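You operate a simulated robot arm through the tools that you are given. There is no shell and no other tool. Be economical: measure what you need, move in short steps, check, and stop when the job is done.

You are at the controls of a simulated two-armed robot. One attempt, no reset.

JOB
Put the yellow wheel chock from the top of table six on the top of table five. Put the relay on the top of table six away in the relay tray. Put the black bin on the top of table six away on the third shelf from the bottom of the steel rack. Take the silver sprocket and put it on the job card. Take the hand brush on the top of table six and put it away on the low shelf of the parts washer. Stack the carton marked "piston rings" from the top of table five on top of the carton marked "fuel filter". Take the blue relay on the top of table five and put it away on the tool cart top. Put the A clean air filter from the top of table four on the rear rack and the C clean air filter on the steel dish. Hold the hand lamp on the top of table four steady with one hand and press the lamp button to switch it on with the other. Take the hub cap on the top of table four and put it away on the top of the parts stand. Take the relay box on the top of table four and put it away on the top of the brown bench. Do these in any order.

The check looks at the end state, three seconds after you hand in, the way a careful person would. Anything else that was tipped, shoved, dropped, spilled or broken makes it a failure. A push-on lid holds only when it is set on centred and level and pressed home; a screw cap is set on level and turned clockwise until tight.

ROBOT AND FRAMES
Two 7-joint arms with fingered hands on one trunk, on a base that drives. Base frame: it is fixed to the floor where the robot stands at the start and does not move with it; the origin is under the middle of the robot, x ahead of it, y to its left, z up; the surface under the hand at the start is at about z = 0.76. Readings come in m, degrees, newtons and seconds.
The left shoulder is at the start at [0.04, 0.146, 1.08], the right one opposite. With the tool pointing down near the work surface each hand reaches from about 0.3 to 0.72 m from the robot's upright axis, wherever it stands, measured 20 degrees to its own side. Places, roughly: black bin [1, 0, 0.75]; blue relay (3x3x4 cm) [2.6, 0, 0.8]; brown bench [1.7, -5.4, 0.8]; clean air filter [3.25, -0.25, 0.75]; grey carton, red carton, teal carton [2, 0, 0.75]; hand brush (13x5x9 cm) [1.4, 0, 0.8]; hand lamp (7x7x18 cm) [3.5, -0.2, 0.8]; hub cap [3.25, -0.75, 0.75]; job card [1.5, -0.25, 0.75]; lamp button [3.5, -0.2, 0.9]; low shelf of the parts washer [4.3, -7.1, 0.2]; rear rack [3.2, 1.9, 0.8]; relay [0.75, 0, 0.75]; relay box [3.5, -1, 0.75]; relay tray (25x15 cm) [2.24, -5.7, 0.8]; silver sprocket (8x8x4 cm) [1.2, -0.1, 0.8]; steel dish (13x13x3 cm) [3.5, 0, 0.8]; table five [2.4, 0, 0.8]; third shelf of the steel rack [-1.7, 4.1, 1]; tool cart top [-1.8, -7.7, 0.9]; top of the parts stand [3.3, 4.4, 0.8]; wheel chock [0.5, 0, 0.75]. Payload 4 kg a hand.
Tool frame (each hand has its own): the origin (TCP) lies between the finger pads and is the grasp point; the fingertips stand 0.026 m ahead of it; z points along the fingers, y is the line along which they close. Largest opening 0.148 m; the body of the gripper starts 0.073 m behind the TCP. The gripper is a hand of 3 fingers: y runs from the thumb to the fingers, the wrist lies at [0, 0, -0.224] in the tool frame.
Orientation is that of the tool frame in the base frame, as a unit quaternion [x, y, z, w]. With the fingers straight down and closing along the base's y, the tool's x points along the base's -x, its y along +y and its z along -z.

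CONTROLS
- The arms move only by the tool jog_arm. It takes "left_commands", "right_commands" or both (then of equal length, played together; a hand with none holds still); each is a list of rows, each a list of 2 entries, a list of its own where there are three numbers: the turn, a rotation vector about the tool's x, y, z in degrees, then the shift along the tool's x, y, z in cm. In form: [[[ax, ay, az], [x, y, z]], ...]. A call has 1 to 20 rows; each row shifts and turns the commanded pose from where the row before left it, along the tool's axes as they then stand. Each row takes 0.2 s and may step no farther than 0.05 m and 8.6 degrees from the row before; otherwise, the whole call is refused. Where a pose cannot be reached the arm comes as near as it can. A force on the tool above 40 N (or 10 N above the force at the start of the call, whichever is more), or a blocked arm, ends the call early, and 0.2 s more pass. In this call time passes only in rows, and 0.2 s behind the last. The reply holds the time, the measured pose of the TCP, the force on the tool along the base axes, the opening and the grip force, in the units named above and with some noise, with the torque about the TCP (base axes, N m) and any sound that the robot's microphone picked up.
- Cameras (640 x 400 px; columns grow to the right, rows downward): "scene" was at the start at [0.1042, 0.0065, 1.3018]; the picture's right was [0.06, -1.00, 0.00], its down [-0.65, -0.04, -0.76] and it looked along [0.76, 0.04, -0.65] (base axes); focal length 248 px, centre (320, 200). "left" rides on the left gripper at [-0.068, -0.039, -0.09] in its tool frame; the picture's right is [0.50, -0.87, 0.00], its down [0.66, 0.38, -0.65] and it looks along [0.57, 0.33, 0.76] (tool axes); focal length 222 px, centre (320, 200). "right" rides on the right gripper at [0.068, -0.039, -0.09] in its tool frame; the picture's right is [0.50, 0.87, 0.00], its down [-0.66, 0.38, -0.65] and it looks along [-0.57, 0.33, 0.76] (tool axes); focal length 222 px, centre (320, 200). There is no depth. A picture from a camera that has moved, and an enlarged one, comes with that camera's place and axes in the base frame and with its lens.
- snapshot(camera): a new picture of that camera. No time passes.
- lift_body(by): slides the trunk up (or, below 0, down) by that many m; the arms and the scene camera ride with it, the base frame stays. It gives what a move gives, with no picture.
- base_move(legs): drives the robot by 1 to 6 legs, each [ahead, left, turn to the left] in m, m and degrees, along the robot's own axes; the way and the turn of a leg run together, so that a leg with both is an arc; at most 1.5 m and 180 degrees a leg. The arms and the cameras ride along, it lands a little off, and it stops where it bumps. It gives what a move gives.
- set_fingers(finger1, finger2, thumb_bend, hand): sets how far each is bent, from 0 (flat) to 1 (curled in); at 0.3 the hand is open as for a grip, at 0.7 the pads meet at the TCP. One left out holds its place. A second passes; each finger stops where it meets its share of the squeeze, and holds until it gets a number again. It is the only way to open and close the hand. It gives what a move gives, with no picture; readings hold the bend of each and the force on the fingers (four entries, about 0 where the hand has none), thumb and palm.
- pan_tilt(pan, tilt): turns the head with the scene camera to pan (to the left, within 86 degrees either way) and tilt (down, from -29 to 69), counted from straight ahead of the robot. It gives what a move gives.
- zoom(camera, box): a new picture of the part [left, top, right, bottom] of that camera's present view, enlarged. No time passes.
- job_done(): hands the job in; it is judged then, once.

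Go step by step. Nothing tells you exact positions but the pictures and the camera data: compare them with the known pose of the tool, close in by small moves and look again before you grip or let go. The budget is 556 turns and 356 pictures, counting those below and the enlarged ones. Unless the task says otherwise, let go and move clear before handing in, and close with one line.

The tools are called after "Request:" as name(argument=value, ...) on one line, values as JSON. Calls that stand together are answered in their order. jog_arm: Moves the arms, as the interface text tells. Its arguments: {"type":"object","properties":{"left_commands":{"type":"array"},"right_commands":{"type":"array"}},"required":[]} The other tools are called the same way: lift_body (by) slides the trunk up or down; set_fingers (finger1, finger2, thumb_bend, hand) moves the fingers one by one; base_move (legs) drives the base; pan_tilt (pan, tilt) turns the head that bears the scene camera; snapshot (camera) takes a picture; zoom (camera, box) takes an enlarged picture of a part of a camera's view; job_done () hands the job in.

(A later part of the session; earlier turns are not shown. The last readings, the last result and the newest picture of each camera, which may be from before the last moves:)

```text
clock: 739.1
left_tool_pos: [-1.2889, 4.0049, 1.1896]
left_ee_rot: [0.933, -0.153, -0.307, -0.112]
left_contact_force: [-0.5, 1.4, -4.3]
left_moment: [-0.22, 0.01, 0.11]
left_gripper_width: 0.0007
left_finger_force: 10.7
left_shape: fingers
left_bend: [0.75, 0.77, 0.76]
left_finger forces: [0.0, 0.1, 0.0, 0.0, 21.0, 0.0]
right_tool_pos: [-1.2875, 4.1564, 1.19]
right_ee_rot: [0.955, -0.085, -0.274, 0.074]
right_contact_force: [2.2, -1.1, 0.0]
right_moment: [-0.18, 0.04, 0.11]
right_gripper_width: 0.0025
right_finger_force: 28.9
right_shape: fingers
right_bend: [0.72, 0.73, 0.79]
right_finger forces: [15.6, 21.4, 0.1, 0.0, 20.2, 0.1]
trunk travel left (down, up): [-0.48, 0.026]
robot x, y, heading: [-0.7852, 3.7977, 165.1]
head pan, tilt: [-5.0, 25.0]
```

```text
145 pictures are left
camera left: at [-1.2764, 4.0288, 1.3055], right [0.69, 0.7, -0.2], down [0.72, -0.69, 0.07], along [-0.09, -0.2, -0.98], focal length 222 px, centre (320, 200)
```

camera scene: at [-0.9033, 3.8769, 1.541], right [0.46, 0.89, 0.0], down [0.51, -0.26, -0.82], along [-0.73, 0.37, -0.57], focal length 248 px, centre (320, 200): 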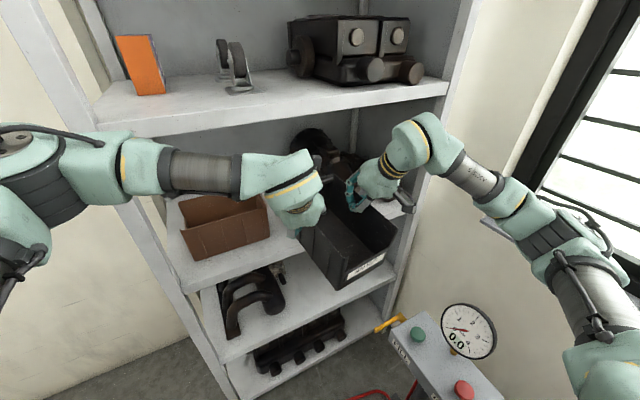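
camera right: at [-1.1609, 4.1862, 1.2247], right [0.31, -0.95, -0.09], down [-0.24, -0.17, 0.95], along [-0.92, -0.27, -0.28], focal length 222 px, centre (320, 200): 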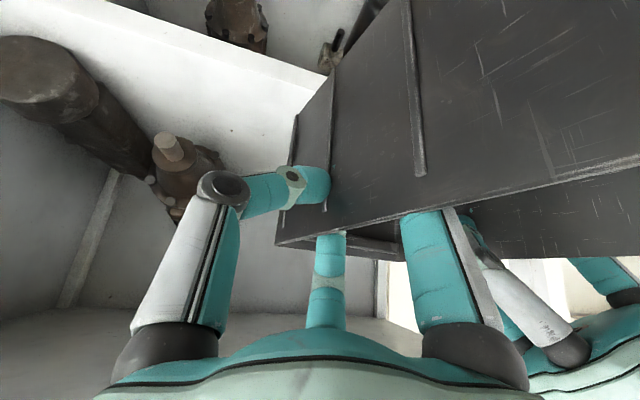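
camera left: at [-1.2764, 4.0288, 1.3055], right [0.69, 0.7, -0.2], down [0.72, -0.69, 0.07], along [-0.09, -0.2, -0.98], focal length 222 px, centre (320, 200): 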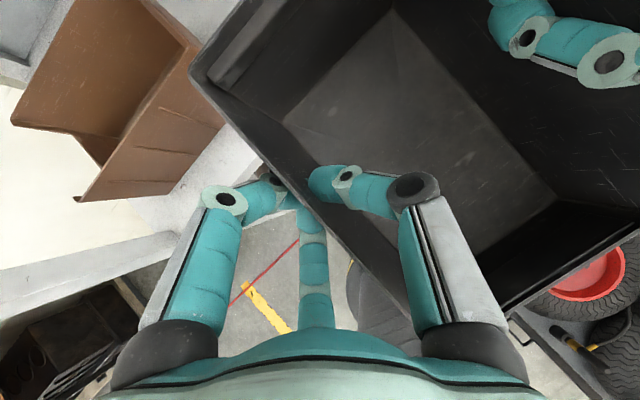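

Bin heading ≈183°, left wall y≈4.01. Moving 12 cm west and 2 cm north.

Request:
base_move(legs=[[0.122, 0.01, 0]])

Request:
snapshot(camera="left")

Request:
snapshot(camera="right")

```text
clock: 740.3
left_tool_pos: [-1.4019, 4.027, 1.1898]
left_ee_rot: [0.933, -0.154, -0.307, -0.112]
left_contact_force: [1.9, -1.4, -1.5]
left_moment: [-0.23, -0.01, 0.11]
left_gripper_width: 0.0007
left_finger_force: 18.6
left_shape: fingers
left_bend: [0.75, 0.77, 0.76]
left_finger forces: [18.6, 0.2, 0.0, 0.0, 19.2, 0.0]
right_tool_pos: [-1.3994, 4.1791, 1.1896]
right_ee_rot: [0.955, -0.089, -0.274, 0.072]
right_contact_force: [5.3, -4.1, 1.5]
right_moment: [-0.15, 0.02, 0.11]
right_gripper_width: 0.0031
right_finger_force: 28.7
right_shape: fingers
right_bend: [0.72, 0.74, 0.79]
right_finger forces: [16.2, 22.0, 0.1, 0.1, 19.3, 0.0]
trunk travel left (down, up): [-0.48, 0.026]
robot x, y, heading: [-0.9007, 3.8162, 165.0]
head pan, tilt: [-5.0, 25.0]
```

```text
144 pictures are left
camera left: at [-1.3895, 4.0511, 1.3062], right [0.69, 0.69, -0.2], down [0.72, -0.69, 0.07], along [-0.09, -0.2, -0.98], focal length 222 px, centre (320, 200)
```

left: 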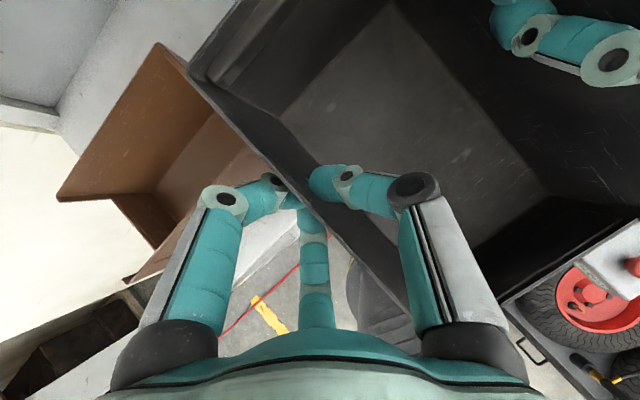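

```text
143 pictures are left
camera right: at [-1.2883, 4.2126, 1.2246], right [0.31, -0.95, -0.09], down [-0.25, -0.17, 0.95], along [-0.92, -0.27, -0.28], focal length 222 px, centre (320, 200)
```

right: 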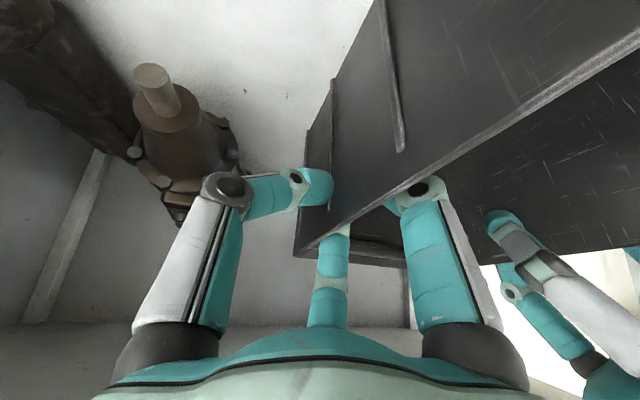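

Clear now. Lowering the bin toward the shelf.

Request:
jog_arm(left_commands=[[[0, 0, 0], [1.27, 0.24, 1.53]], [[0, 0, 0], [1.27, 0.24, 1.53]], [[0, 0, 0], [0.63, 0.12, 0.77]]], right_commands=[[[0, 0, 0], [1.11, -0.36, 1.62]], [[0, 0, 0], [1.11, -0.36, 1.62]], [[0, 0, 0], [0.56, -0.18, 0.81]]])

Request:
snapshot(camera="right")

Request:
zoom(camera="scene", box=[180, 120, 440, 320])

```text
clock: 741.1
left_tool_pos: [-1.4025, 4.0275, 1.1381]
left_ee_rot: [0.933, -0.153, -0.305, -0.112]
left_contact_force: [-0.4, -3.6, -1.3]
left_moment: [-0.32, 0.01, 0.1]
left_gripper_width: 0.0008
left_finger_force: 16.5
left_shape: fingers
left_bend: [0.75, 0.77, 0.76]
left_finger forces: [0.1, 15.1, 0.0, 0.0, 18.1, 0.0]
right_tool_pos: [-1.3975, 4.178, 1.1384]
right_ee_rot: [0.955, -0.089, -0.272, 0.073]
right_contact_force: [3.1, 1.8, 0.8]
right_moment: [-0.09, 0.02, 0.02]
right_gripper_width: 0.0022
right_finger_force: 28.7
right_shape: fingers
right_bend: [0.72, 0.74, 0.79]
right_finger forces: [15.1, 20.0, 0.0, 0.0, 22.7, 0.0]
trunk travel left (down, up): [-0.48, 0.026]
robot x, y, heading: [-0.8997, 3.8149, 165.0]
head pan, tilt: [-5.0, 25.0]
```

```text
142 pictures are left
camera right: at [-1.2879, 4.2113, 1.1731], right [0.31, -0.95, -0.09], down [-0.25, -0.17, 0.95], along [-0.92, -0.27, -0.29], focal length 222 px, centre (320, 200)
```

right: 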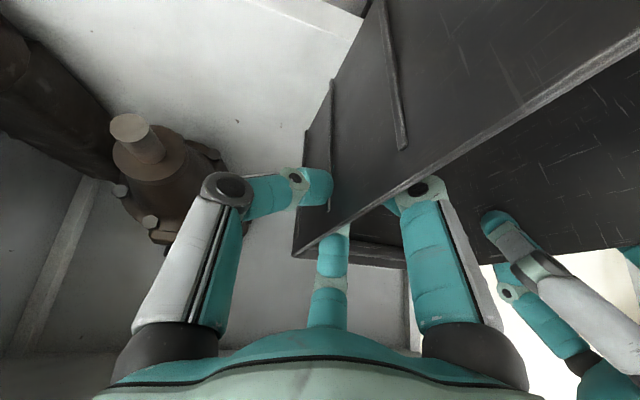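

```text
2.00 times, centred on (310, 220) of scene
camera zoom: at [-1.0088, 3.8559, 1.5563], right [0.34, 0.94, 0.0], down [0.4, -0.15, -0.91], along [-0.85, 0.31, -0.42], focal length 496 px, centre (340, 160)
```

zoom: 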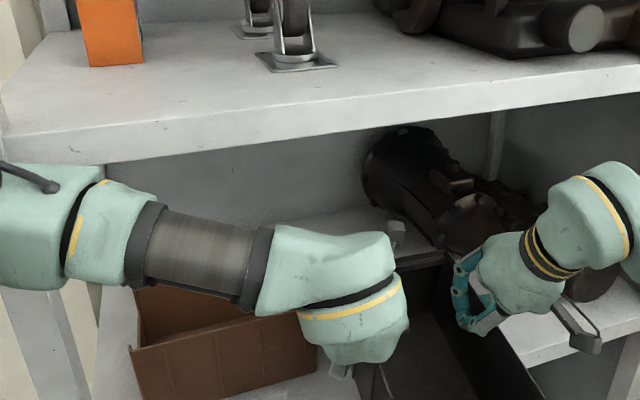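

Request:
jog_arm(left_commands=[[[0, 0, 0], [0.63, 0.12, 0.77]], [[0, 0, 0], [0.63, 0.12, 0.77]]], right_commands=[[[0, 0, 0], [0.56, -0.18, 0.81]], [[0, 0, 0], [0.56, -0.18, 0.81]]])

Request:
jog_arm(left_commands=[[[0, 0, 0], [0.4, 0.08, 0.5]], [[0, 0, 0], [0.4, 0.08, 0.5]]], right_commands=[[[0, 0, 0], [0.36, -0.12, 0.52]], [[0, 0, 0], [0.36, -0.12, 0.52]]])

```text
clock: 741.7
left_tool_pos: [-1.4013, 4.0263, 1.1206]
left_ee_rot: [0.932, -0.155, -0.307, -0.114]
left_contact_force: [-0.7, 3.4, -4.3]
left_moment: [-0.17, 0.03, 0.05]
left_gripper_width: 0.0005
left_finger_force: 10.9
left_shape: fingers
left_bend: [0.75, 0.77, 0.76]
left_finger forces: [0.0, 0.0, 0.0, 0.0, 21.4, 0.0]
right_tool_pos: [-1.3988, 4.1782, 1.1195]
right_ee_rot: [0.955, -0.088, -0.273, 0.073]
right_contact_force: [0.9, -3.3, 0.4]
right_moment: [-0.19, 0.03, 0.06]
right_gripper_width: 0.0031
right_finger_force: 28.3
right_shape: fingers
right_bend: [0.72, 0.74, 0.79]
right_finger forces: [16.1, 21.1, 0.0, 0.0, 19.3, 0.1]
trunk travel left (down, up): [-0.48, 0.026]
robot x, y, heading: [-0.9005, 3.8186, 165.1]
head pan, tilt: [-5.0, 25.0]
```

```text
clock: 742.3
left_tool_pos: [-1.4029, 4.0254, 1.1054]
left_ee_rot: [0.933, -0.153, -0.306, -0.111]
left_contact_force: [-1.7, 5.5, -3.9]
left_moment: [-0.17, 0.0, 0.06]
left_gripper_width: 0.0002
left_finger_force: 10.5
left_shape: fingers
left_bend: [0.75, 0.77, 0.76]
left_finger forces: [0.0, 0.0, 0.0, 0.0, 21.7, 0.0]
right_tool_pos: [-1.3986, 4.1789, 1.1083]
right_ee_rot: [0.955, -0.088, -0.273, 0.074]
right_contact_force: [0.8, -4.7, 0.8]
right_moment: [-0.1, 0.04, 0.03]
right_gripper_width: 0.003
right_finger_force: 28.4
right_shape: fingers
right_bend: [0.72, 0.74, 0.79]
right_finger forces: [15.9, 21.9, 0.0, 0.1, 18.9, 0.0]
trunk travel left (down, up): [-0.48, 0.026]
robot x, y, heading: [-0.901, 3.8187, 165.0]
head pan, tilt: [-5.0, 25.0]
```

Request:
jog_arm(left_commands=[[[0, 0, 0], [0.4, 0.08, 0.5]], [[0, 0, 0], [0.4, 0.08, 0.5]]], right_commands=[[[0, 0, 0], [0.36, -0.12, 0.52]], [[0, 0, 0], [0.36, -0.12, 0.52]]])

Request:
snapshot(camera="right")

```text
clock: 742.9
left_tool_pos: [-1.4024, 4.0251, 1.0927]
left_ee_rot: [0.933, -0.154, -0.306, -0.111]
left_contact_force: [-0.2, 1.8, -3.7]
left_moment: [-0.16, 0.03, 0.05]
left_gripper_width: 0.0004
left_finger_force: 10.1
left_shape: fingers
left_bend: [0.75, 0.77, 0.76]
left_finger forces: [0.0, 0.1, 0.1, 0.1, 20.6, 0.0]
right_tool_pos: [-1.3984, 4.1786, 1.0945]
right_ee_rot: [0.955, -0.089, -0.273, 0.073]
right_contact_force: [1.9, -2.5, 0.7]
right_moment: [-0.1, -0.02, 0.09]
right_gripper_width: 0.0027
right_finger_force: 28.5
right_shape: fingers
right_bend: [0.72, 0.74, 0.79]
right_finger forces: [14.8, 21.6, 0.0, 0.0, 20.0, 0.0]
trunk travel left (down, up): [-0.48, 0.026]
robot x, y, heading: [-0.9039, 3.8166, 165.1]
head pan, tilt: [-5.0, 25.0]
```

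```text
140 pictures are left
camera right: at [-1.2875, 4.2116, 1.1292], right [0.3, -0.95, -0.09], down [-0.25, -0.17, 0.95], along [-0.92, -0.27, -0.29], focal length 222 px, centre (320, 200)
```

right: 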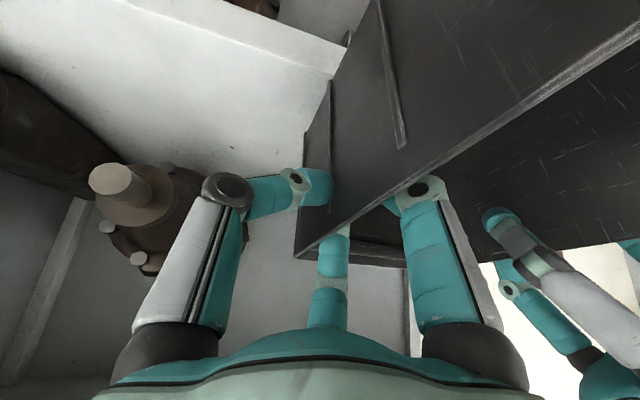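

Request:
jog_arm(left_commands=[[[0, 0, 0], [0.5, 0.1, 0.6]], [[0, 0, 0], [0.5, 0.1, 0.6]]], right_commands=[[[0, 0, 0], [0.44, -0.14, 0.65]], [[0, 0, 0], [0.44, -0.14, 0.65]]])

Request:
jog_arm(left_commands=[[[0, 0, 0], [0.4, 0.08, 0.5]], [[0, 0, 0], [0.4, 0.08, 0.5]]], right_commands=[[[0, 0, 0], [0.36, -0.12, 0.52]], [[0, 0, 0], [0.36, -0.12, 0.52]]])

```text
clock: 743.5
left_tool_pos: [-1.3963, 4.0264, 1.0815]
left_ee_rot: [0.931, -0.155, -0.31, -0.114]
left_contact_force: [4.0, 1.3, 16.9]
left_moment: [-0.22, 0.21, 0.14]
left_gripper_width: 0.0006
left_finger_force: 23.1
left_shape: fingers
left_bend: [0.75, 0.78, 0.76]
left_finger forces: [22.1, 0.0, 0.0, 0.0, 25.2, 0.1]
right_tool_pos: [-1.391, 4.1783, 1.0815]
right_ee_rot: [0.954, -0.091, -0.276, 0.071]
right_contact_force: [2.8, 6.0, 7.6]
right_moment: [-0.17, 0.1, 0.06]
right_gripper_width: 0.0026
right_finger_force: 31.1
right_shape: fingers
right_bend: [0.72, 0.74, 0.79]
right_finger forces: [15.3, 20.5, 0.0, 0.0, 25.4, 0.0]
trunk travel left (down, up): [-0.48, 0.026]
robot x, y, heading: [-0.8976, 3.8182, 164.9]
head pan, tilt: [-5.0, 25.0]
```

```text
clock: 744.1
left_tool_pos: [-1.3912, 4.0275, 1.0698]
left_ee_rot: [0.931, -0.155, -0.31, -0.113]
left_contact_force: [8.4, 1.1, 29.3]
left_moment: [-0.36, 0.1, 0.17]
left_gripper_width: 0.0013
left_finger_force: 26.2
left_shape: fingers
left_bend: [0.76, 0.78, 0.78]
left_finger forces: [23.5, 0.0, 0.1, 0.0, 29.4, 0.1]
right_tool_pos: [-1.3876, 4.1783, 1.0709]
right_ee_rot: [0.953, -0.09, -0.28, 0.072]
right_contact_force: [15.7, 12.7, 30.1]
right_moment: [-0.22, 0.06, 0.16]
right_gripper_width: 0.0034
right_finger_force: 39.7
right_shape: fingers
right_bend: [0.72, 0.74, 0.82]
right_finger forces: [19.1, 23.6, 0.1, 0.0, 36.7, 0.0]
trunk travel left (down, up): [-0.48, 0.026]
robot x, y, heading: [-0.8999, 3.8185, 164.8]
head pan, tilt: [-5.0, 25.0]
```

The bin rests on the shelf's front (z≈0.975). Easing up slightly, then regripping each hand nearer the bin's front: left first.

Request:
jog_arm(left_commands=[[[0, 0, 0], [-0.6, -0.12, -0.72]]], right_commands=[[[0, 0, 0], [-0.53, 0.17, -0.77]]])

Request:
set_fingers(hand="left", finger1=0.55, finger2=0.55, thumb_bend=0.5)

Request:
snapshot(camera="left")

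Request:
snapshot(camera="scene")

```text
clock: 744.5
left_tool_pos: [-1.3993, 4.0244, 1.0745]
left_ee_rot: [0.933, -0.154, -0.305, -0.112]
left_contact_force: [4.2, 4.4, 8.5]
left_moment: [-0.22, -0.07, 0.07]
left_gripper_width: 0.0006
left_finger_force: 20.8
left_shape: fingers
left_bend: [0.75, 0.78, 0.78]
left_finger forces: [0.0, 16.4, 0.0, 0.0, 26.0, 0.1]
right_tool_pos: [-1.3941, 4.1756, 1.0757]
right_ee_rot: [0.955, -0.088, -0.274, 0.074]
right_contact_force: [5.0, 4.7, 13.6]
right_moment: [-0.18, -0.01, 0.07]
right_gripper_width: 0.0032
right_finger_force: 32.4
right_shape: fingers
right_bend: [0.72, 0.74, 0.81]
right_finger forces: [17.1, 20.6, 0.0, 0.1, 27.0, 0.0]
trunk travel left (down, up): [-0.48, 0.026]
robot x, y, heading: [-0.9048, 3.8152, 164.6]
head pan, tilt: [-5.0, 25.0]
```

```text
clock: 745.5
left_tool_pos: [-1.3996, 4.0243, 1.0754]
left_ee_rot: [0.933, -0.153, -0.306, -0.112]
left_contact_force: [0.6, -2.4, -1.1]
left_moment: [-0.04, -0.03, 0.15]
left_gripper_width: 0.056
left_finger_force: 0.7
left_shape: fingers
left_bend: [0.55, 0.55, 0.5]
left_finger forces: [2.4, 0.0, 0.0, 0.0, 0.0, 0.1]
right_tool_pos: [-1.3937, 4.1775, 1.0761]
right_ee_rot: [0.955, -0.088, -0.273, 0.073]
right_contact_force: [4.7, 2.1, 8.0]
right_moment: [-0.2, -0.04, 0.08]
right_gripper_width: 0.0029
right_finger_force: 31.3
right_shape: fingers
right_bend: [0.72, 0.74, 0.81]
right_finger forces: [17.1, 20.6, 0.0, 0.1, 24.9, 0.0]
trunk travel left (down, up): [-0.48, 0.026]
robot x, y, heading: [-0.9034, 3.8174, 165.3]
head pan, tilt: [-5.0, 25.0]
```

```text
139 pictures are left
camera left: at [-1.3877, 4.048, 1.1909], right [0.69, 0.7, -0.2], down [0.72, -0.69, 0.07], along [-0.09, -0.2, -0.98], focal length 222 px, centre (320, 200)
```

left: 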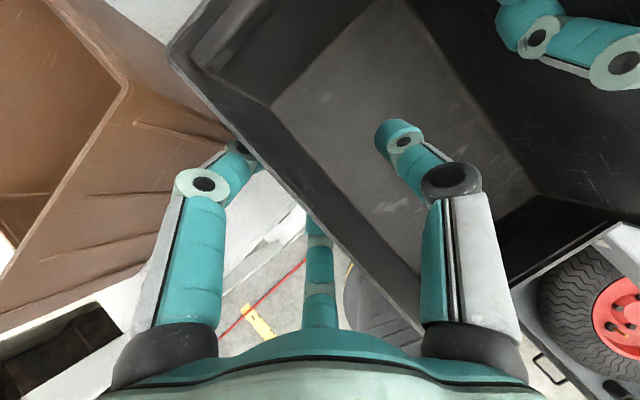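

```text
138 pictures are left
camera scene: at [-1.0056, 3.8552, 1.5566], right [0.34, 0.94, 0.0], down [0.4, -0.14, -0.91], along [-0.85, 0.31, -0.42], focal length 248 px, centre (320, 200)
```

scene: 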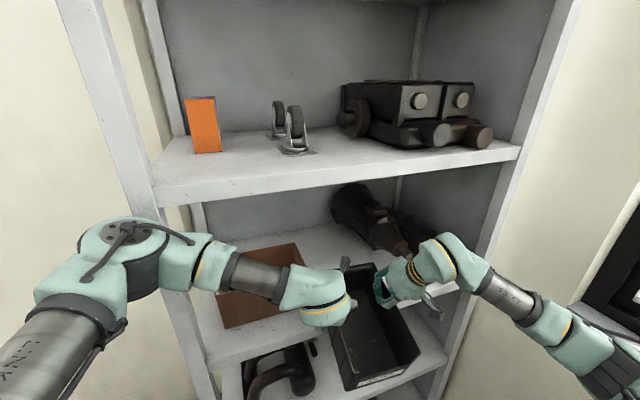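

Request:
jog_arm(left_commands=[[[0, 0, 0], [1.5, -0.6, -1.1]], [[0, 0, 0], [1.5, -0.6, -1.1]], [[0, 0, 0], [1.5, -0.6, -1.1]], [[0, 0, 0], [1.5, -0.6, -1.1]]])

Request:
snapshot(camera="left")

```text
clock: 746.5
left_tool_pos: [-1.3207, 4.0223, 1.0753]
left_ee_rot: [0.933, -0.154, -0.306, -0.111]
left_contact_force: [-1.5, -0.8, -0.2]
left_moment: [-0.01, -0.02, 0.1]
left_gripper_width: 0.0578
left_finger_force: 0.4
left_shape: fingers
left_bend: [0.53, 0.55, 0.5]
left_finger forces: [1.3, 0.0, 0.0, 0.0, 0.0, 0.0]
right_tool_pos: [-1.3939, 4.1776, 1.0776]
right_ee_rot: [0.955, -0.088, -0.274, 0.073]
right_contact_force: [5.5, 1.1, 6.9]
right_moment: [0.08, -0.02, 0.19]
right_gripper_width: 0.0031
right_finger_force: 32.4
right_shape: fingers
right_bend: [0.72, 0.74, 0.81]
right_finger forces: [16.2, 23.4, 0.0, 0.1, 26.5, 0.0]
trunk travel left (down, up): [-0.48, 0.026]
robot x, y, heading: [-0.9043, 3.8184, 165.1]
head pan, tilt: [-5.0, 25.0]
```

```text
137 pictures are left
camera left: at [-1.3084, 4.0471, 1.1917], right [0.69, 0.69, -0.2], down [0.72, -0.69, 0.07], along [-0.09, -0.2, -0.98], focal length 222 px, centre (320, 200)
```

left: 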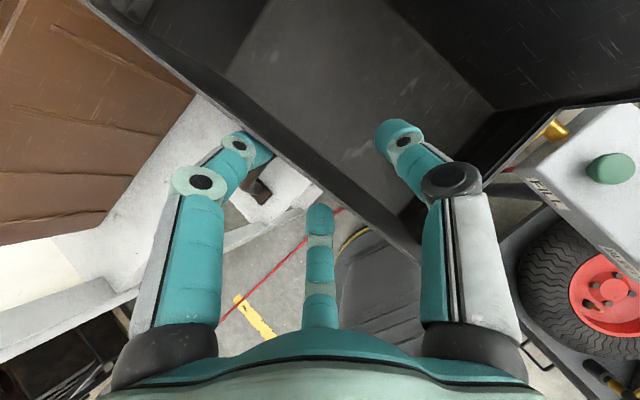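

Request:
set_fingers(hand="left", finger1=0.95, finger2=0.95, thumb_bend=0.95)

Request:
set_fingers(hand="right", finger1=0.5, finger2=0.5, thumb_bend=0.55)

Request:
snapshot(camera="right")

Request:
snapshot(camera="scene")

```text
clock: 747.5
left_tool_pos: [-1.3225, 4.0249, 1.0747]
left_ee_rot: [0.933, -0.153, -0.306, -0.112]
left_contact_force: [-5.1, 6.9, -0.1]
left_moment: [-0.03, 0.07, 0.08]
left_gripper_width: 0.0039
left_finger_force: 21.2
left_shape: fingers
left_bend: [0.74, 0.77, 0.67]
left_finger forces: [0.0, 20.2, 0.1, 0.0, 22.8, 0.0]
right_tool_pos: [-1.395, 4.1783, 1.0757]
right_ee_rot: [0.955, -0.087, -0.274, 0.073]
right_contact_force: [8.1, -1.8, 10.4]
right_moment: [0.11, 0.01, 0.29]
right_gripper_width: 0.0031
right_finger_force: 33.4
right_shape: fingers
right_bend: [0.72, 0.74, 0.81]
right_finger forces: [18.0, 24.0, 0.1, 0.1, 24.8, 0.0]
trunk travel left (down, up): [-0.48, 0.026]
robot x, y, heading: [-0.9036, 3.8178, 165.1]
head pan, tilt: [-5.0, 25.0]
```

```text
clock: 748.5
left_tool_pos: [-1.3225, 4.0234, 1.0742]
left_ee_rot: [0.933, -0.154, -0.306, -0.112]
left_contact_force: [0.1, -0.7, -1.2]
left_moment: [-0.15, -0.01, 0.08]
left_gripper_width: 0.0028
left_finger_force: 22.5
left_shape: fingers
left_bend: [0.74, 0.77, 0.67]
left_finger forces: [0.0, 25.5, 0.0, 0.0, 18.4, 0.0]
right_tool_pos: [-1.3962, 4.1786, 1.0751]
right_ee_rot: [0.955, -0.089, -0.272, 0.074]
right_contact_force: [1.1, -0.4, -0.3]
right_moment: [0.0, 0.0, 0.0]
right_gripper_width: 0.0536
right_finger_force: 0.2
right_shape: fingers
right_bend: [0.5, 0.51, 0.55]
right_finger forces: [0.0, 0.4, 0.0, 0.0, 0.0, 0.0]
trunk travel left (down, up): [-0.48, 0.026]
robot x, y, heading: [-0.8975, 3.8155, 164.9]
head pan, tilt: [-5.0, 25.0]
```

```text
136 pictures are left
camera right: at [-1.2852, 4.2113, 1.1096], right [0.31, -0.95, -0.09], down [-0.25, -0.17, 0.95], along [-0.92, -0.27, -0.29], focal length 222 px, centre (320, 200)
```

right: 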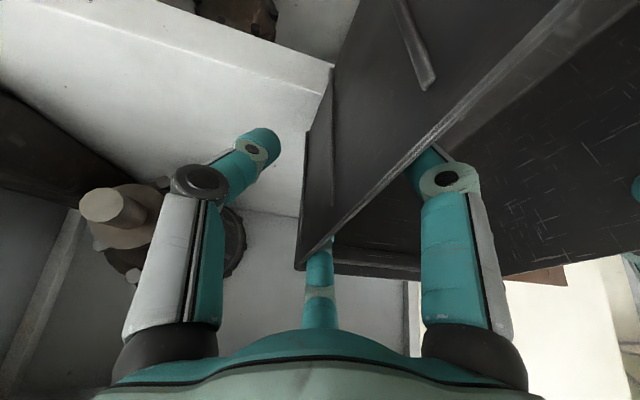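

```text
135 pictures are left
camera scene: at [-1.008, 3.856, 1.5564], right [0.34, 0.94, 0.0], down [0.4, -0.15, -0.91], along [-0.85, 0.31, -0.42], focal length 248 px, centre (320, 200)
```

scene: 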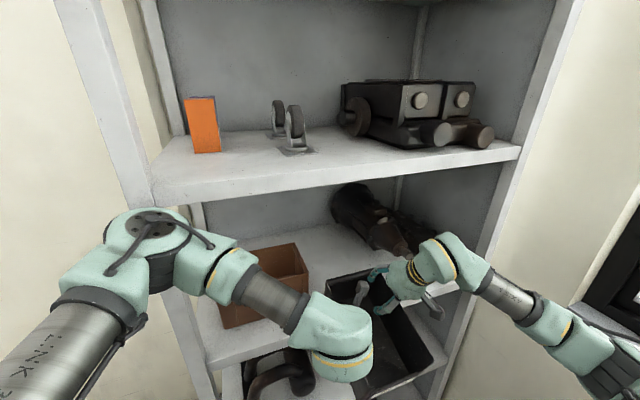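

Right hand is free. Lifting it clear, then pushing the bin in with the left hand's grip.

Request:
jog_arm(right_commands=[[[0, 0, 0], [-1.85, 0.6, -2.7]], [[0, 0, 0], [-1.85, 0.6, -2.7]], [[0, 0, 0], [-1.85, 0.6, -2.7]], [[0, 0, 0], [3.3, 0.5, -2.2]], [[0, 0, 0], [3.3, 0.5, -2.2]], [[0, 0, 0], [3.3, 0.5, -2.2]]])

Request:
snapshot(camera="scene")

Request:
snapshot(camera="left")

```text
clock: 749.9
left_tool_pos: [-1.3213, 4.0235, 1.0751]
left_ee_rot: [0.933, -0.154, -0.306, -0.112]
left_contact_force: [1.2, -0.7, -0.4]
left_moment: [-0.08, -0.02, -0.15]
left_gripper_width: 0.0
left_finger_force: 11.8
left_shape: fingers
left_bend: [0.75, 0.78, 0.72]
left_finger forces: [0.0, 5.3, 0.0, 0.1, 18.7, 0.0]
right_tool_pos: [-1.2872, 4.1523, 1.1826]
right_ee_rot: [0.955, -0.089, -0.273, 0.073]
right_contact_force: [0.4, 0.1, -0.2]
right_moment: [0.03, 0.0, -0.02]
right_gripper_width: 0.0537
right_finger_force: 0.0
right_shape: fingers
right_bend: [0.5, 0.5, 0.55]
right_finger forces: [0.0, 0.0, 0.0, 0.0, 0.0, 0.0]
trunk travel left (down, up): [-0.48, 0.026]
robot x, y, heading: [-0.8995, 3.8206, 165.0]
head pan, tilt: [-5.0, 25.0]
```

```text
134 pictures are left
camera scene: at [-1.0066, 3.8559, 1.5565], right [0.34, 0.94, 0.0], down [0.4, -0.15, -0.91], along [-0.85, 0.31, -0.42], focal length 248 px, centre (320, 200)
```

scene: 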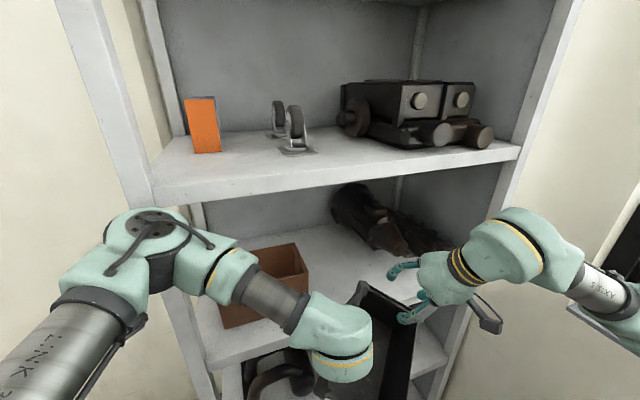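

```text
133 pictures are left
camera left: at [-1.3099, 4.0467, 1.1912], right [0.69, 0.69, -0.2], down [0.72, -0.69, 0.07], along [-0.09, -0.2, -0.98], focal length 222 px, centre (320, 200)
```

left: 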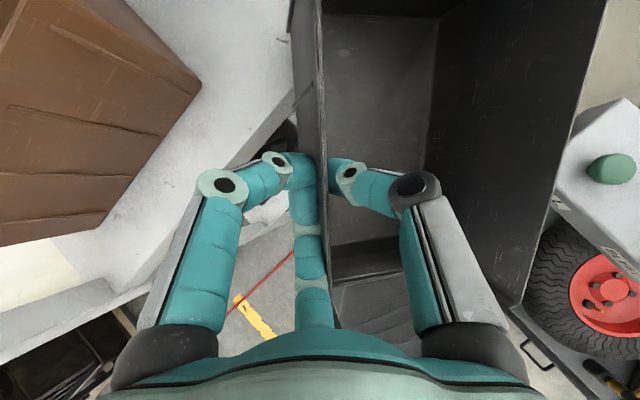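

The bin swung clockwise when the right hand lifted. I'll check from the right camera before regripping.

Request:
snapshot(camera="right")

Request:
pan_tilt(pan=-5, tilt=45)

Request:
zoom(camera="scene", box=[200, 60, 480, 280])

```text
132 pictures are left
camera right: at [-1.176, 4.186, 1.2168], right [0.31, -0.95, -0.09], down [-0.25, -0.17, 0.95], along [-0.92, -0.27, -0.29], focal length 222 px, centre (320, 200)
```

right: 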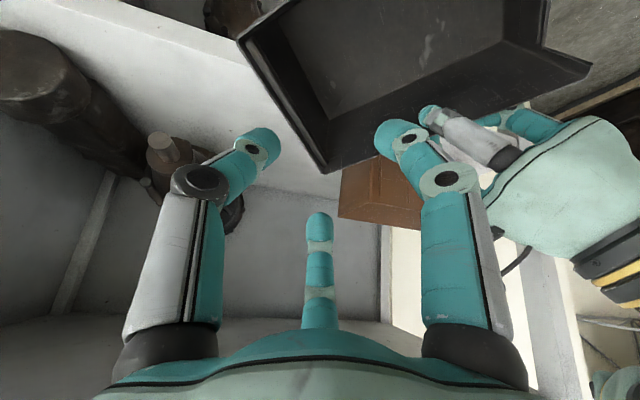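

```text
clock: 750.7
left_tool_pos: [-1.3223, 4.0234, 1.0749]
left_ee_rot: [0.933, -0.154, -0.306, -0.112]
left_contact_force: [1.2, 0.0, -0.5]
left_moment: [-0.05, 0.02, -0.14]
left_gripper_width: 0.0001
left_finger_force: 11.6
left_shape: fingers
left_bend: [0.75, 0.78, 0.72]
left_finger forces: [0.0, 5.2, 0.1, 0.0, 18.5, 0.1]
right_tool_pos: [-1.289, 4.1524, 1.1819]
right_ee_rot: [0.955, -0.089, -0.272, 0.074]
right_contact_force: [0.6, 0.5, -0.9]
right_moment: [0.01, 0.01, -0.02]
right_gripper_width: 0.0541
right_finger_force: 0.0
right_shape: fingers
right_bend: [0.5, 0.5, 0.55]
right_finger forces: [0.0, 0.0, 0.0, 0.1, 0.0, 0.0]
trunk travel left (down, up): [-0.48, 0.026]
robot x, y, heading: [-0.9003, 3.8201, 164.7]
head pan, tilt: [-5.0, 45.0]
```

```text
1.82 times, centred on (340, 170) of scene
camera zoom: at [-0.9975, 3.8525, 1.5259], right [0.34, 0.94, 0.0], down [0.66, -0.24, -0.71], along [-0.66, 0.24, -0.71], focal length 451 px, centre (284, 254)
```

zoom: 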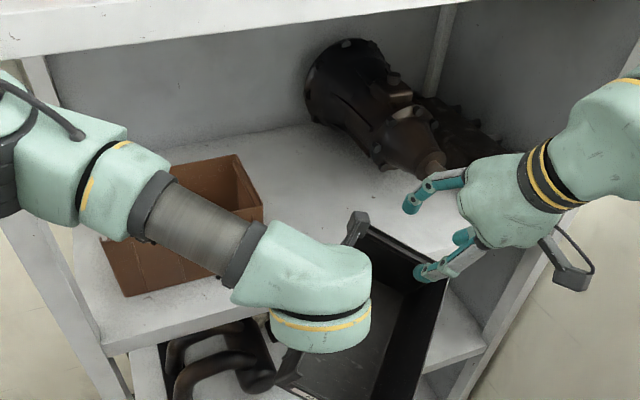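

I'll raise the left hand slightly and back away a little to have room to straighten the bin with the right hand.

Request:
jog_arm(left_commands=[[[0, 0, 0], [-1.27, -0.24, -1.53]], [[0, 0, 0], [-1.27, -0.24, -1.53]]], right_commands=[[[0, 0, 0], [-1.11, 0.36, -1.62]], [[0, 0, 0], [-1.11, 0.36, -1.62]]])

Request:
base_move(legs=[[-0.1, 0, 0]])

Request:
snapshot(camera="scene")

Request:
snapshot(camera="right")

```text
clock: 751.3
left_tool_pos: [-1.325, 4.0236, 1.1161]
left_ee_rot: [0.933, -0.153, -0.305, -0.112]
left_contact_force: [0.3, 0.0, -3.2]
left_moment: [-0.13, -0.06, -0.02]
left_gripper_width: 0.0001
left_finger_force: 12.3
left_shape: fingers
left_bend: [0.75, 0.78, 0.72]
left_finger forces: [0.0, 5.7, 0.0, 0.1, 18.9, 0.0]
right_tool_pos: [-1.2893, 4.1506, 1.2205]
right_ee_rot: [0.955, -0.088, -0.272, 0.073]
right_contact_force: [0.0, 0.6, -0.2]
right_moment: [0.0, -0.01, 0.02]
right_gripper_width: 0.0537
right_finger_force: 0.0
right_shape: fingers
right_bend: [0.5, 0.5, 0.55]
right_finger forces: [0.0, 0.1, 0.1, 0.1, 0.0, 0.1]
trunk travel left (down, up): [-0.48, 0.026]
robot x, y, heading: [-0.901, 3.8165, 164.8]
head pan, tilt: [-5.0, 45.0]
```

```text
clock: 752.5
left_tool_pos: [-1.2374, 4.0014, 1.1134]
left_ee_rot: [0.933, -0.155, -0.304, -0.112]
left_contact_force: [-0.7, -0.6, -4.1]
left_moment: [-0.2, -0.07, 0.0]
left_gripper_width: 0.0003
left_finger_force: 12.3
left_shape: fingers
left_bend: [0.75, 0.78, 0.72]
left_finger forces: [0.1, 5.5, 0.1, 0.1, 19.5, 0.0]
right_tool_pos: [-1.2001, 4.1296, 1.2183]
right_ee_rot: [0.956, -0.09, -0.27, 0.073]
right_contact_force: [-0.2, 0.7, 0.9]
right_moment: [0.02, -0.02, -0.01]
right_gripper_width: 0.0535
right_finger_force: 0.0
right_shape: fingers
right_bend: [0.5, 0.5, 0.55]
right_finger forces: [0.0, 0.0, 0.1, 0.0, 0.0, 0.0]
trunk travel left (down, up): [-0.48, 0.026]
robot x, y, heading: [-0.8091, 3.7904, 164.9]
head pan, tilt: [-5.0, 45.0]
```

```text
130 pictures are left
camera scene: at [-0.9108, 3.8293, 1.5254], right [0.35, 0.94, 0.0], down [0.67, -0.25, -0.7], along [-0.66, 0.24, -0.71], focal length 248 px, centre (320, 200)
```

scene: 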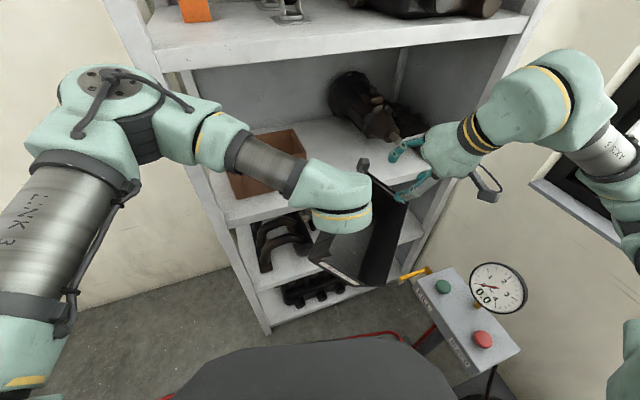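

```text
129 pictures are left
camera right: at [-1.0898, 4.1621, 1.2533], right [0.3, -0.95, -0.09], down [-0.25, -0.17, 0.95], along [-0.92, -0.27, -0.29], focal length 222 px, centre (320, 200)
```

right: 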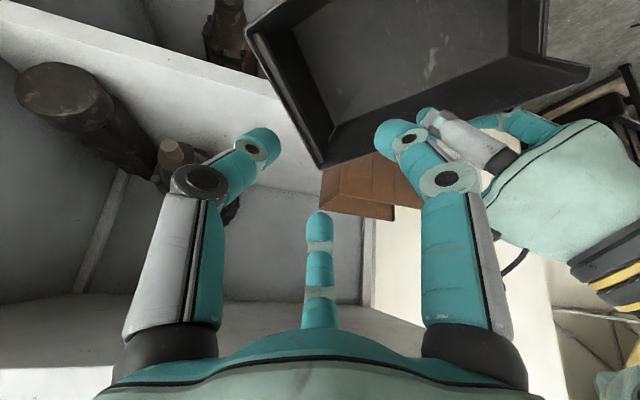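

The left hand holds the bin alone. I'll close the right fist, lower it inside the bin near its right rear corner, and push west to turn the bin square.

Request:
set_fingers(hand="right", finger1=0.75, finger2=0.75, thumb_bend=0.75)

Request:
jog_arm(right_commands=[[[0, 0, 0], [1.85, -0.9, 2.7]], [[0, 0, 0], [1.85, -0.9, 2.7]], [[0, 0, 0], [1.85, -0.6, 2.7]]])

Request:
snapshot(camera="scene")

Request:
snapshot(camera="right")

```text
clock: 753.5
left_tool_pos: [-1.2317, 4.0002, 1.1148]
left_ee_rot: [0.933, -0.154, -0.306, -0.111]
left_contact_force: [-0.7, -0.2, -3.7]
left_moment: [-0.16, -0.01, 0.02]
left_gripper_width: 0.0
left_finger_force: 12.4
left_shape: fingers
left_bend: [0.75, 0.78, 0.72]
left_finger forces: [0.0, 5.4, 0.0, 0.0, 19.1, 0.0]
right_tool_pos: [-1.1959, 4.1276, 1.2206]
right_ee_rot: [0.955, -0.09, -0.273, 0.073]
right_contact_force: [0.2, 0.2, -0.2]
right_moment: [-0.03, 0.02, 0.0]
right_gripper_width: 0.0
right_finger_force: 0.1
right_shape: fingers
right_bend: [0.72, 0.72, 0.75]
right_finger forces: [0.1, 0.0, 0.1, 0.1, 0.0, 0.1]
trunk travel left (down, up): [-0.48, 0.026]
robot x, y, heading: [-0.8063, 3.793, 164.5]
head pan, tilt: [-5.0, 45.0]
```

```text
clock: 754.3
left_tool_pos: [-1.2318, 3.9991, 1.1152]
left_ee_rot: [0.933, -0.154, -0.306, -0.111]
left_contact_force: [-0.4, -0.1, -2.9]
left_moment: [-0.19, -0.07, -0.01]
left_gripper_width: 0.0
left_finger_force: 12.6
left_shape: fingers
left_bend: [0.75, 0.78, 0.72]
left_finger forces: [0.0, 5.3, 0.0, 0.1, 19.1, 0.0]
right_tool_pos: [-1.1901, 4.131, 1.1213]
right_ee_rot: [0.955, -0.09, -0.273, 0.072]
right_contact_force: [0.4, 0.2, 0.1]
right_moment: [-0.01, 0.01, -0.01]
right_gripper_width: 0.0
right_finger_force: 0.1
right_shape: fingers
right_bend: [0.72, 0.72, 0.75]
right_finger forces: [0.0, 0.0, 0.0, 0.0, 0.1, 0.1]
trunk travel left (down, up): [-0.48, 0.026]
robot x, y, heading: [-0.8093, 3.7914, 164.7]
head pan, tilt: [-5.0, 45.0]
```

```text
128 pictures are left
camera scene: at [-0.9057, 3.8279, 1.5258], right [0.35, 0.94, 0.0], down [0.66, -0.25, -0.71], along [-0.66, 0.24, -0.71], focal length 248 px, centre (320, 200)
```

scene: 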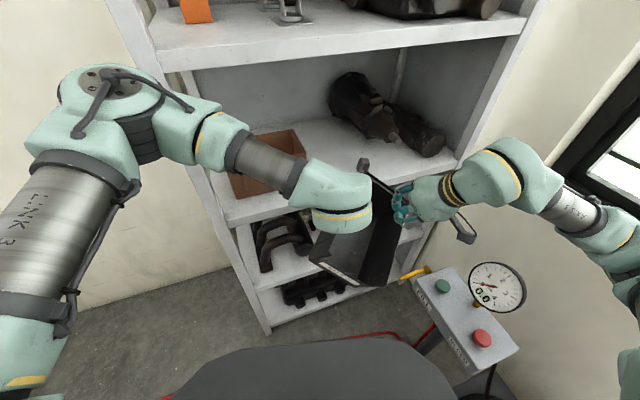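

```text
127 pictures are left
camera right: at [-1.0791, 4.1639, 1.1547], right [0.3, -0.95, -0.09], down [-0.25, -0.17, 0.95], along [-0.92, -0.27, -0.29], focal length 222 px, centre (320, 200)
```

right: 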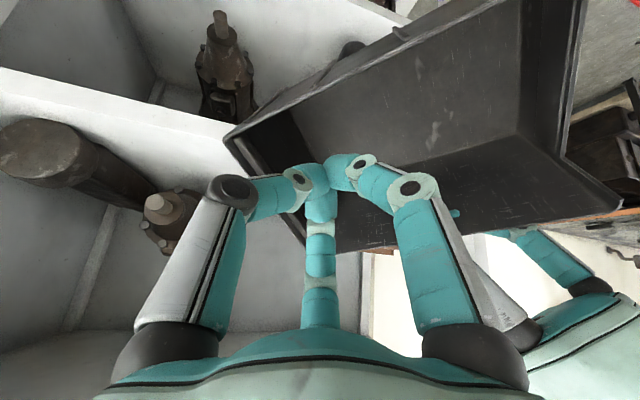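

Request:
jog_arm(right_commands=[[[0, 0, 0], [-1.6, 0.26, 1.16]], [[0, 0, 0], [-1.6, 0.26, 1.16]], [[0, 0, 0], [-1.6, 0.26, 1.16]], [[0, 0, 0], [-1.6, 0.26, 1.16]]])

Request:
snapshot(camera="right")

Request:
snapshot(camera="left")

```text
clock: 755.3
left_tool_pos: [-1.2314, 3.9996, 1.1159]
left_ee_rot: [0.933, -0.155, -0.306, -0.112]
left_contact_force: [-1.7, 0.8, -3.6]
left_moment: [-0.15, -0.06, 0.06]
left_gripper_width: 0.0003
left_finger_force: 11.0
left_shape: fingers
left_bend: [0.75, 0.78, 0.72]
left_finger forces: [0.1, 4.1, 0.0, 0.1, 18.6, 0.0]
right_tool_pos: [-1.2702, 4.1316, 1.1161]
right_ee_rot: [0.955, -0.09, -0.272, 0.072]
right_contact_force: [1.0, -1.0, 0.4]
right_moment: [0.04, 0.01, 0.02]
right_gripper_width: 0.0
right_finger_force: 0.1
right_shape: fingers
right_bend: [0.72, 0.72, 0.75]
right_finger forces: [0.0, 0.1, 0.0, 0.0, 0.0, 0.0]
trunk travel left (down, up): [-0.48, 0.026]
robot x, y, heading: [-0.8097, 3.7911, 164.7]
head pan, tilt: [-5.0, 45.0]
```

```text
126 pictures are left
camera right: at [-1.1585, 4.1644, 1.1512], right [0.3, -0.95, -0.09], down [-0.25, -0.17, 0.95], along [-0.92, -0.27, -0.29], focal length 222 px, centre (320, 200)
```

right: 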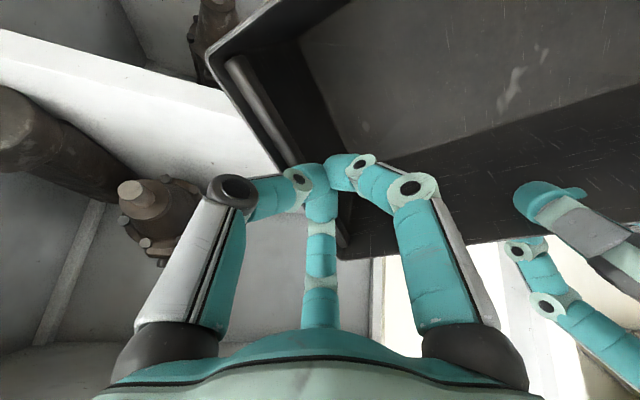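

```text
125 pictures are left
camera left: at [-1.2213, 4.0235, 1.2309], right [0.69, 0.69, -0.2], down [0.72, -0.69, 0.08], along [-0.09, -0.2, -0.98], focal length 222 px, centre (320, 200)
```

left: 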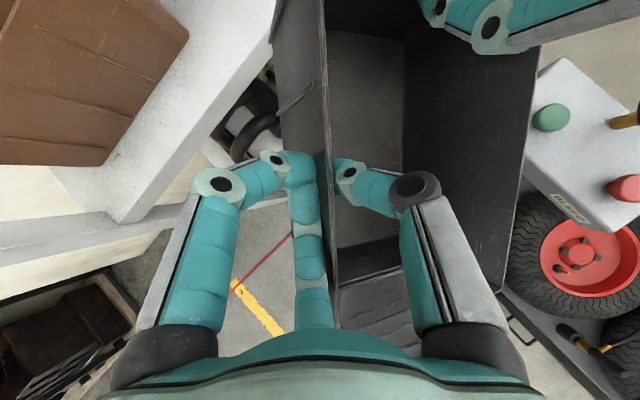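

Request:
jog_arm(right_commands=[[[0, 0, 0], [-1.6, 0.26, 1.16]], [[0, 0, 0], [-1.6, 0.26, 1.16]], [[0, 0, 0], [-1.6, 0.26, 1.16]], [[0, 0, 0], [-1.6, 0.26, 1.16]]])

Request:
snapshot(camera="left")

Request:
snapshot(camera="scene")

```text
clock: 756.3
left_tool_pos: [-1.2319, 4.001, 1.1169]
left_ee_rot: [0.933, -0.154, -0.306, -0.111]
left_contact_force: [-0.2, -0.1, 0.0]
left_moment: [-0.09, 0.07, -0.01]
left_gripper_width: 0.0004
left_finger_force: 21.5
left_shape: fingers
left_bend: [0.75, 0.78, 0.72]
left_finger forces: [19.0, 4.1, 0.0, 0.0, 19.6, 0.1]
right_tool_pos: [-1.3527, 4.1304, 1.1112]
right_ee_rot: [0.955, -0.091, -0.273, 0.073]
right_contact_force: [-0.2, -0.2, 0.3]
right_moment: [0.0, 0.01, -0.01]
right_gripper_width: 0.0
right_finger_force: 0.0
right_shape: fingers
right_bend: [0.73, 0.73, 0.74]
right_finger forces: [0.0, 0.0, 0.0, 0.0, 0.0, 0.0]
trunk travel left (down, up): [-0.48, 0.026]
robot x, y, heading: [-0.8068, 3.7929, 164.6]
head pan, tilt: [-5.0, 45.0]
```

```text
124 pictures are left
camera left: at [-1.2206, 4.0235, 1.2307], right [0.69, 0.69, -0.2], down [0.72, -0.69, 0.08], along [-0.09, -0.2, -0.98], focal length 222 px, centre (320, 200)
```

left: 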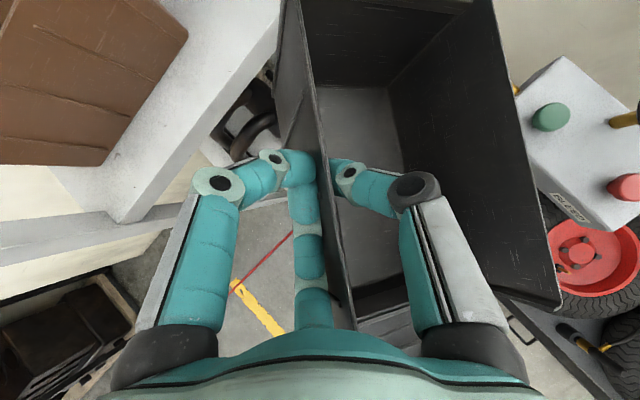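

```text
123 pictures are left
camera scene: at [-0.9058, 3.8275, 1.5258], right [0.35, 0.94, 0.0], down [0.66, -0.25, -0.71], along [-0.66, 0.25, -0.71], focal length 248 px, centre (320, 200)
```

scene: 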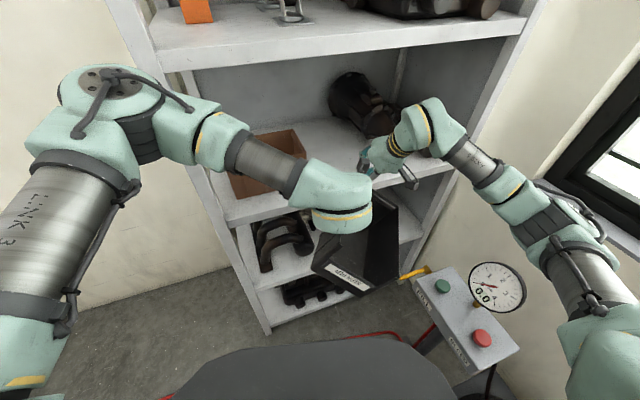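

The fist slipped over the wall. I'll withdraw it upward and back, and look again to regrip the right wall properly.

Request:
jog_arm(right_commands=[[[0, 0, 0], [-1.85, 0.6, -2.7]], [[0, 0, 0], [-1.85, 0.6, -2.7]], [[0, 0, 0], [-1.85, 0.6, -2.7]], [[0, 0, 0], [3.3, 0.5, -2.2]], [[0, 0, 0], [3.3, 0.5, -2.2]], [[0, 0, 0], [3.3, 0.5, -2.2]], [[0, 0, 0], [3.3, 0.5, -2.2]], [[0, 0, 0], [3.3, 0.5, -2.2]]])

Request:
set_fingers(hand="right", finger1=0.42, finger2=0.42, thumb_bend=0.42)

Request:
snapshot(camera="scene")

Request:
snapshot(camera="right")

```text
clock: 758.1
left_tool_pos: [-1.2297, 3.9996, 1.116]
left_ee_rot: [0.933, -0.154, -0.307, -0.111]
left_contact_force: [-0.3, -0.2, -0.3]
left_moment: [-0.14, 0.01, -0.01]
left_gripper_width: 0.0004
left_finger_force: 21.2
left_shape: fingers
left_bend: [0.75, 0.78, 0.72]
left_finger forces: [18.6, 4.9, 0.0, 0.1, 19.5, 0.1]
right_tool_pos: [-1.1595, 4.0787, 1.2254]
right_ee_rot: [0.955, -0.09, -0.273, 0.072]
right_contact_force: [0.1, 0.0, 0.1]
right_moment: [-0.04, 0.02, 0.02]
right_gripper_width: 0.0001
right_finger_force: 0.0
right_shape: fingers
right_bend: [0.73, 0.73, 0.74]
right_finger forces: [0.1, 0.0, 0.0, 0.0, 0.0, 0.1]
trunk travel left (down, up): [-0.48, 0.026]
robot x, y, heading: [-0.8092, 3.7918, 164.7]
head pan, tilt: [-5.0, 45.0]
```

```text
clock: 759.1
left_tool_pos: [-1.2317, 3.9995, 1.1158]
left_ee_rot: [0.933, -0.154, -0.305, -0.111]
left_contact_force: [-0.3, -0.8, -0.1]
left_moment: [-0.11, 0.05, 0.02]
left_gripper_width: 0.0007
left_finger_force: 21.4
left_shape: fingers
left_bend: [0.75, 0.78, 0.72]
left_finger forces: [18.9, 4.9, 0.0, 0.0, 19.5, 0.0]
right_tool_pos: [-1.1609, 4.0805, 1.2249]
right_ee_rot: [0.955, -0.09, -0.272, 0.073]
right_contact_force: [0.2, -0.9, -0.6]
right_moment: [-0.01, 0.01, -0.02]
right_gripper_width: 0.0879
right_finger_force: 0.1
right_shape: fingers
right_bend: [0.42, 0.42, 0.42]
right_finger forces: [0.0, 0.1, 0.0, 0.1, 0.1, 0.1]
trunk travel left (down, up): [-0.48, 0.026]
robot x, y, heading: [-0.8075, 3.7933, 164.5]
head pan, tilt: [-5.0, 45.0]
```

```text
122 pictures are left
camera scene: at [-0.9053, 3.8278, 1.5258], right [0.35, 0.94, 0.0], down [0.66, -0.25, -0.71], along [-0.66, 0.24, -0.71], focal length 248 px, centre (320, 200)
```

scene: 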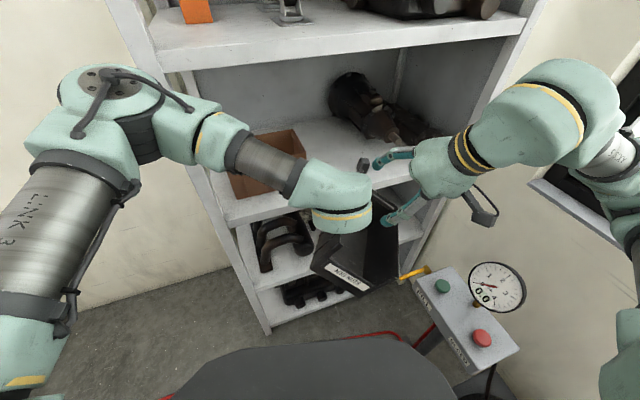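

```text
121 pictures are left
camera right: at [-1.0495, 4.1126, 1.2594], right [0.3, -0.95, -0.09], down [-0.25, -0.17, 0.95], along [-0.92, -0.27, -0.29], focal length 222 px, centre (320, 200)
```

right: 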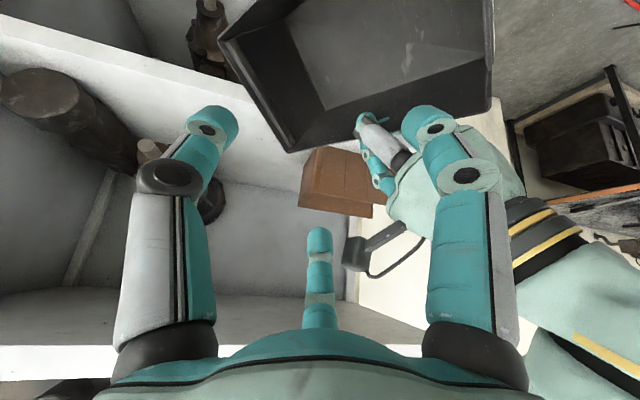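

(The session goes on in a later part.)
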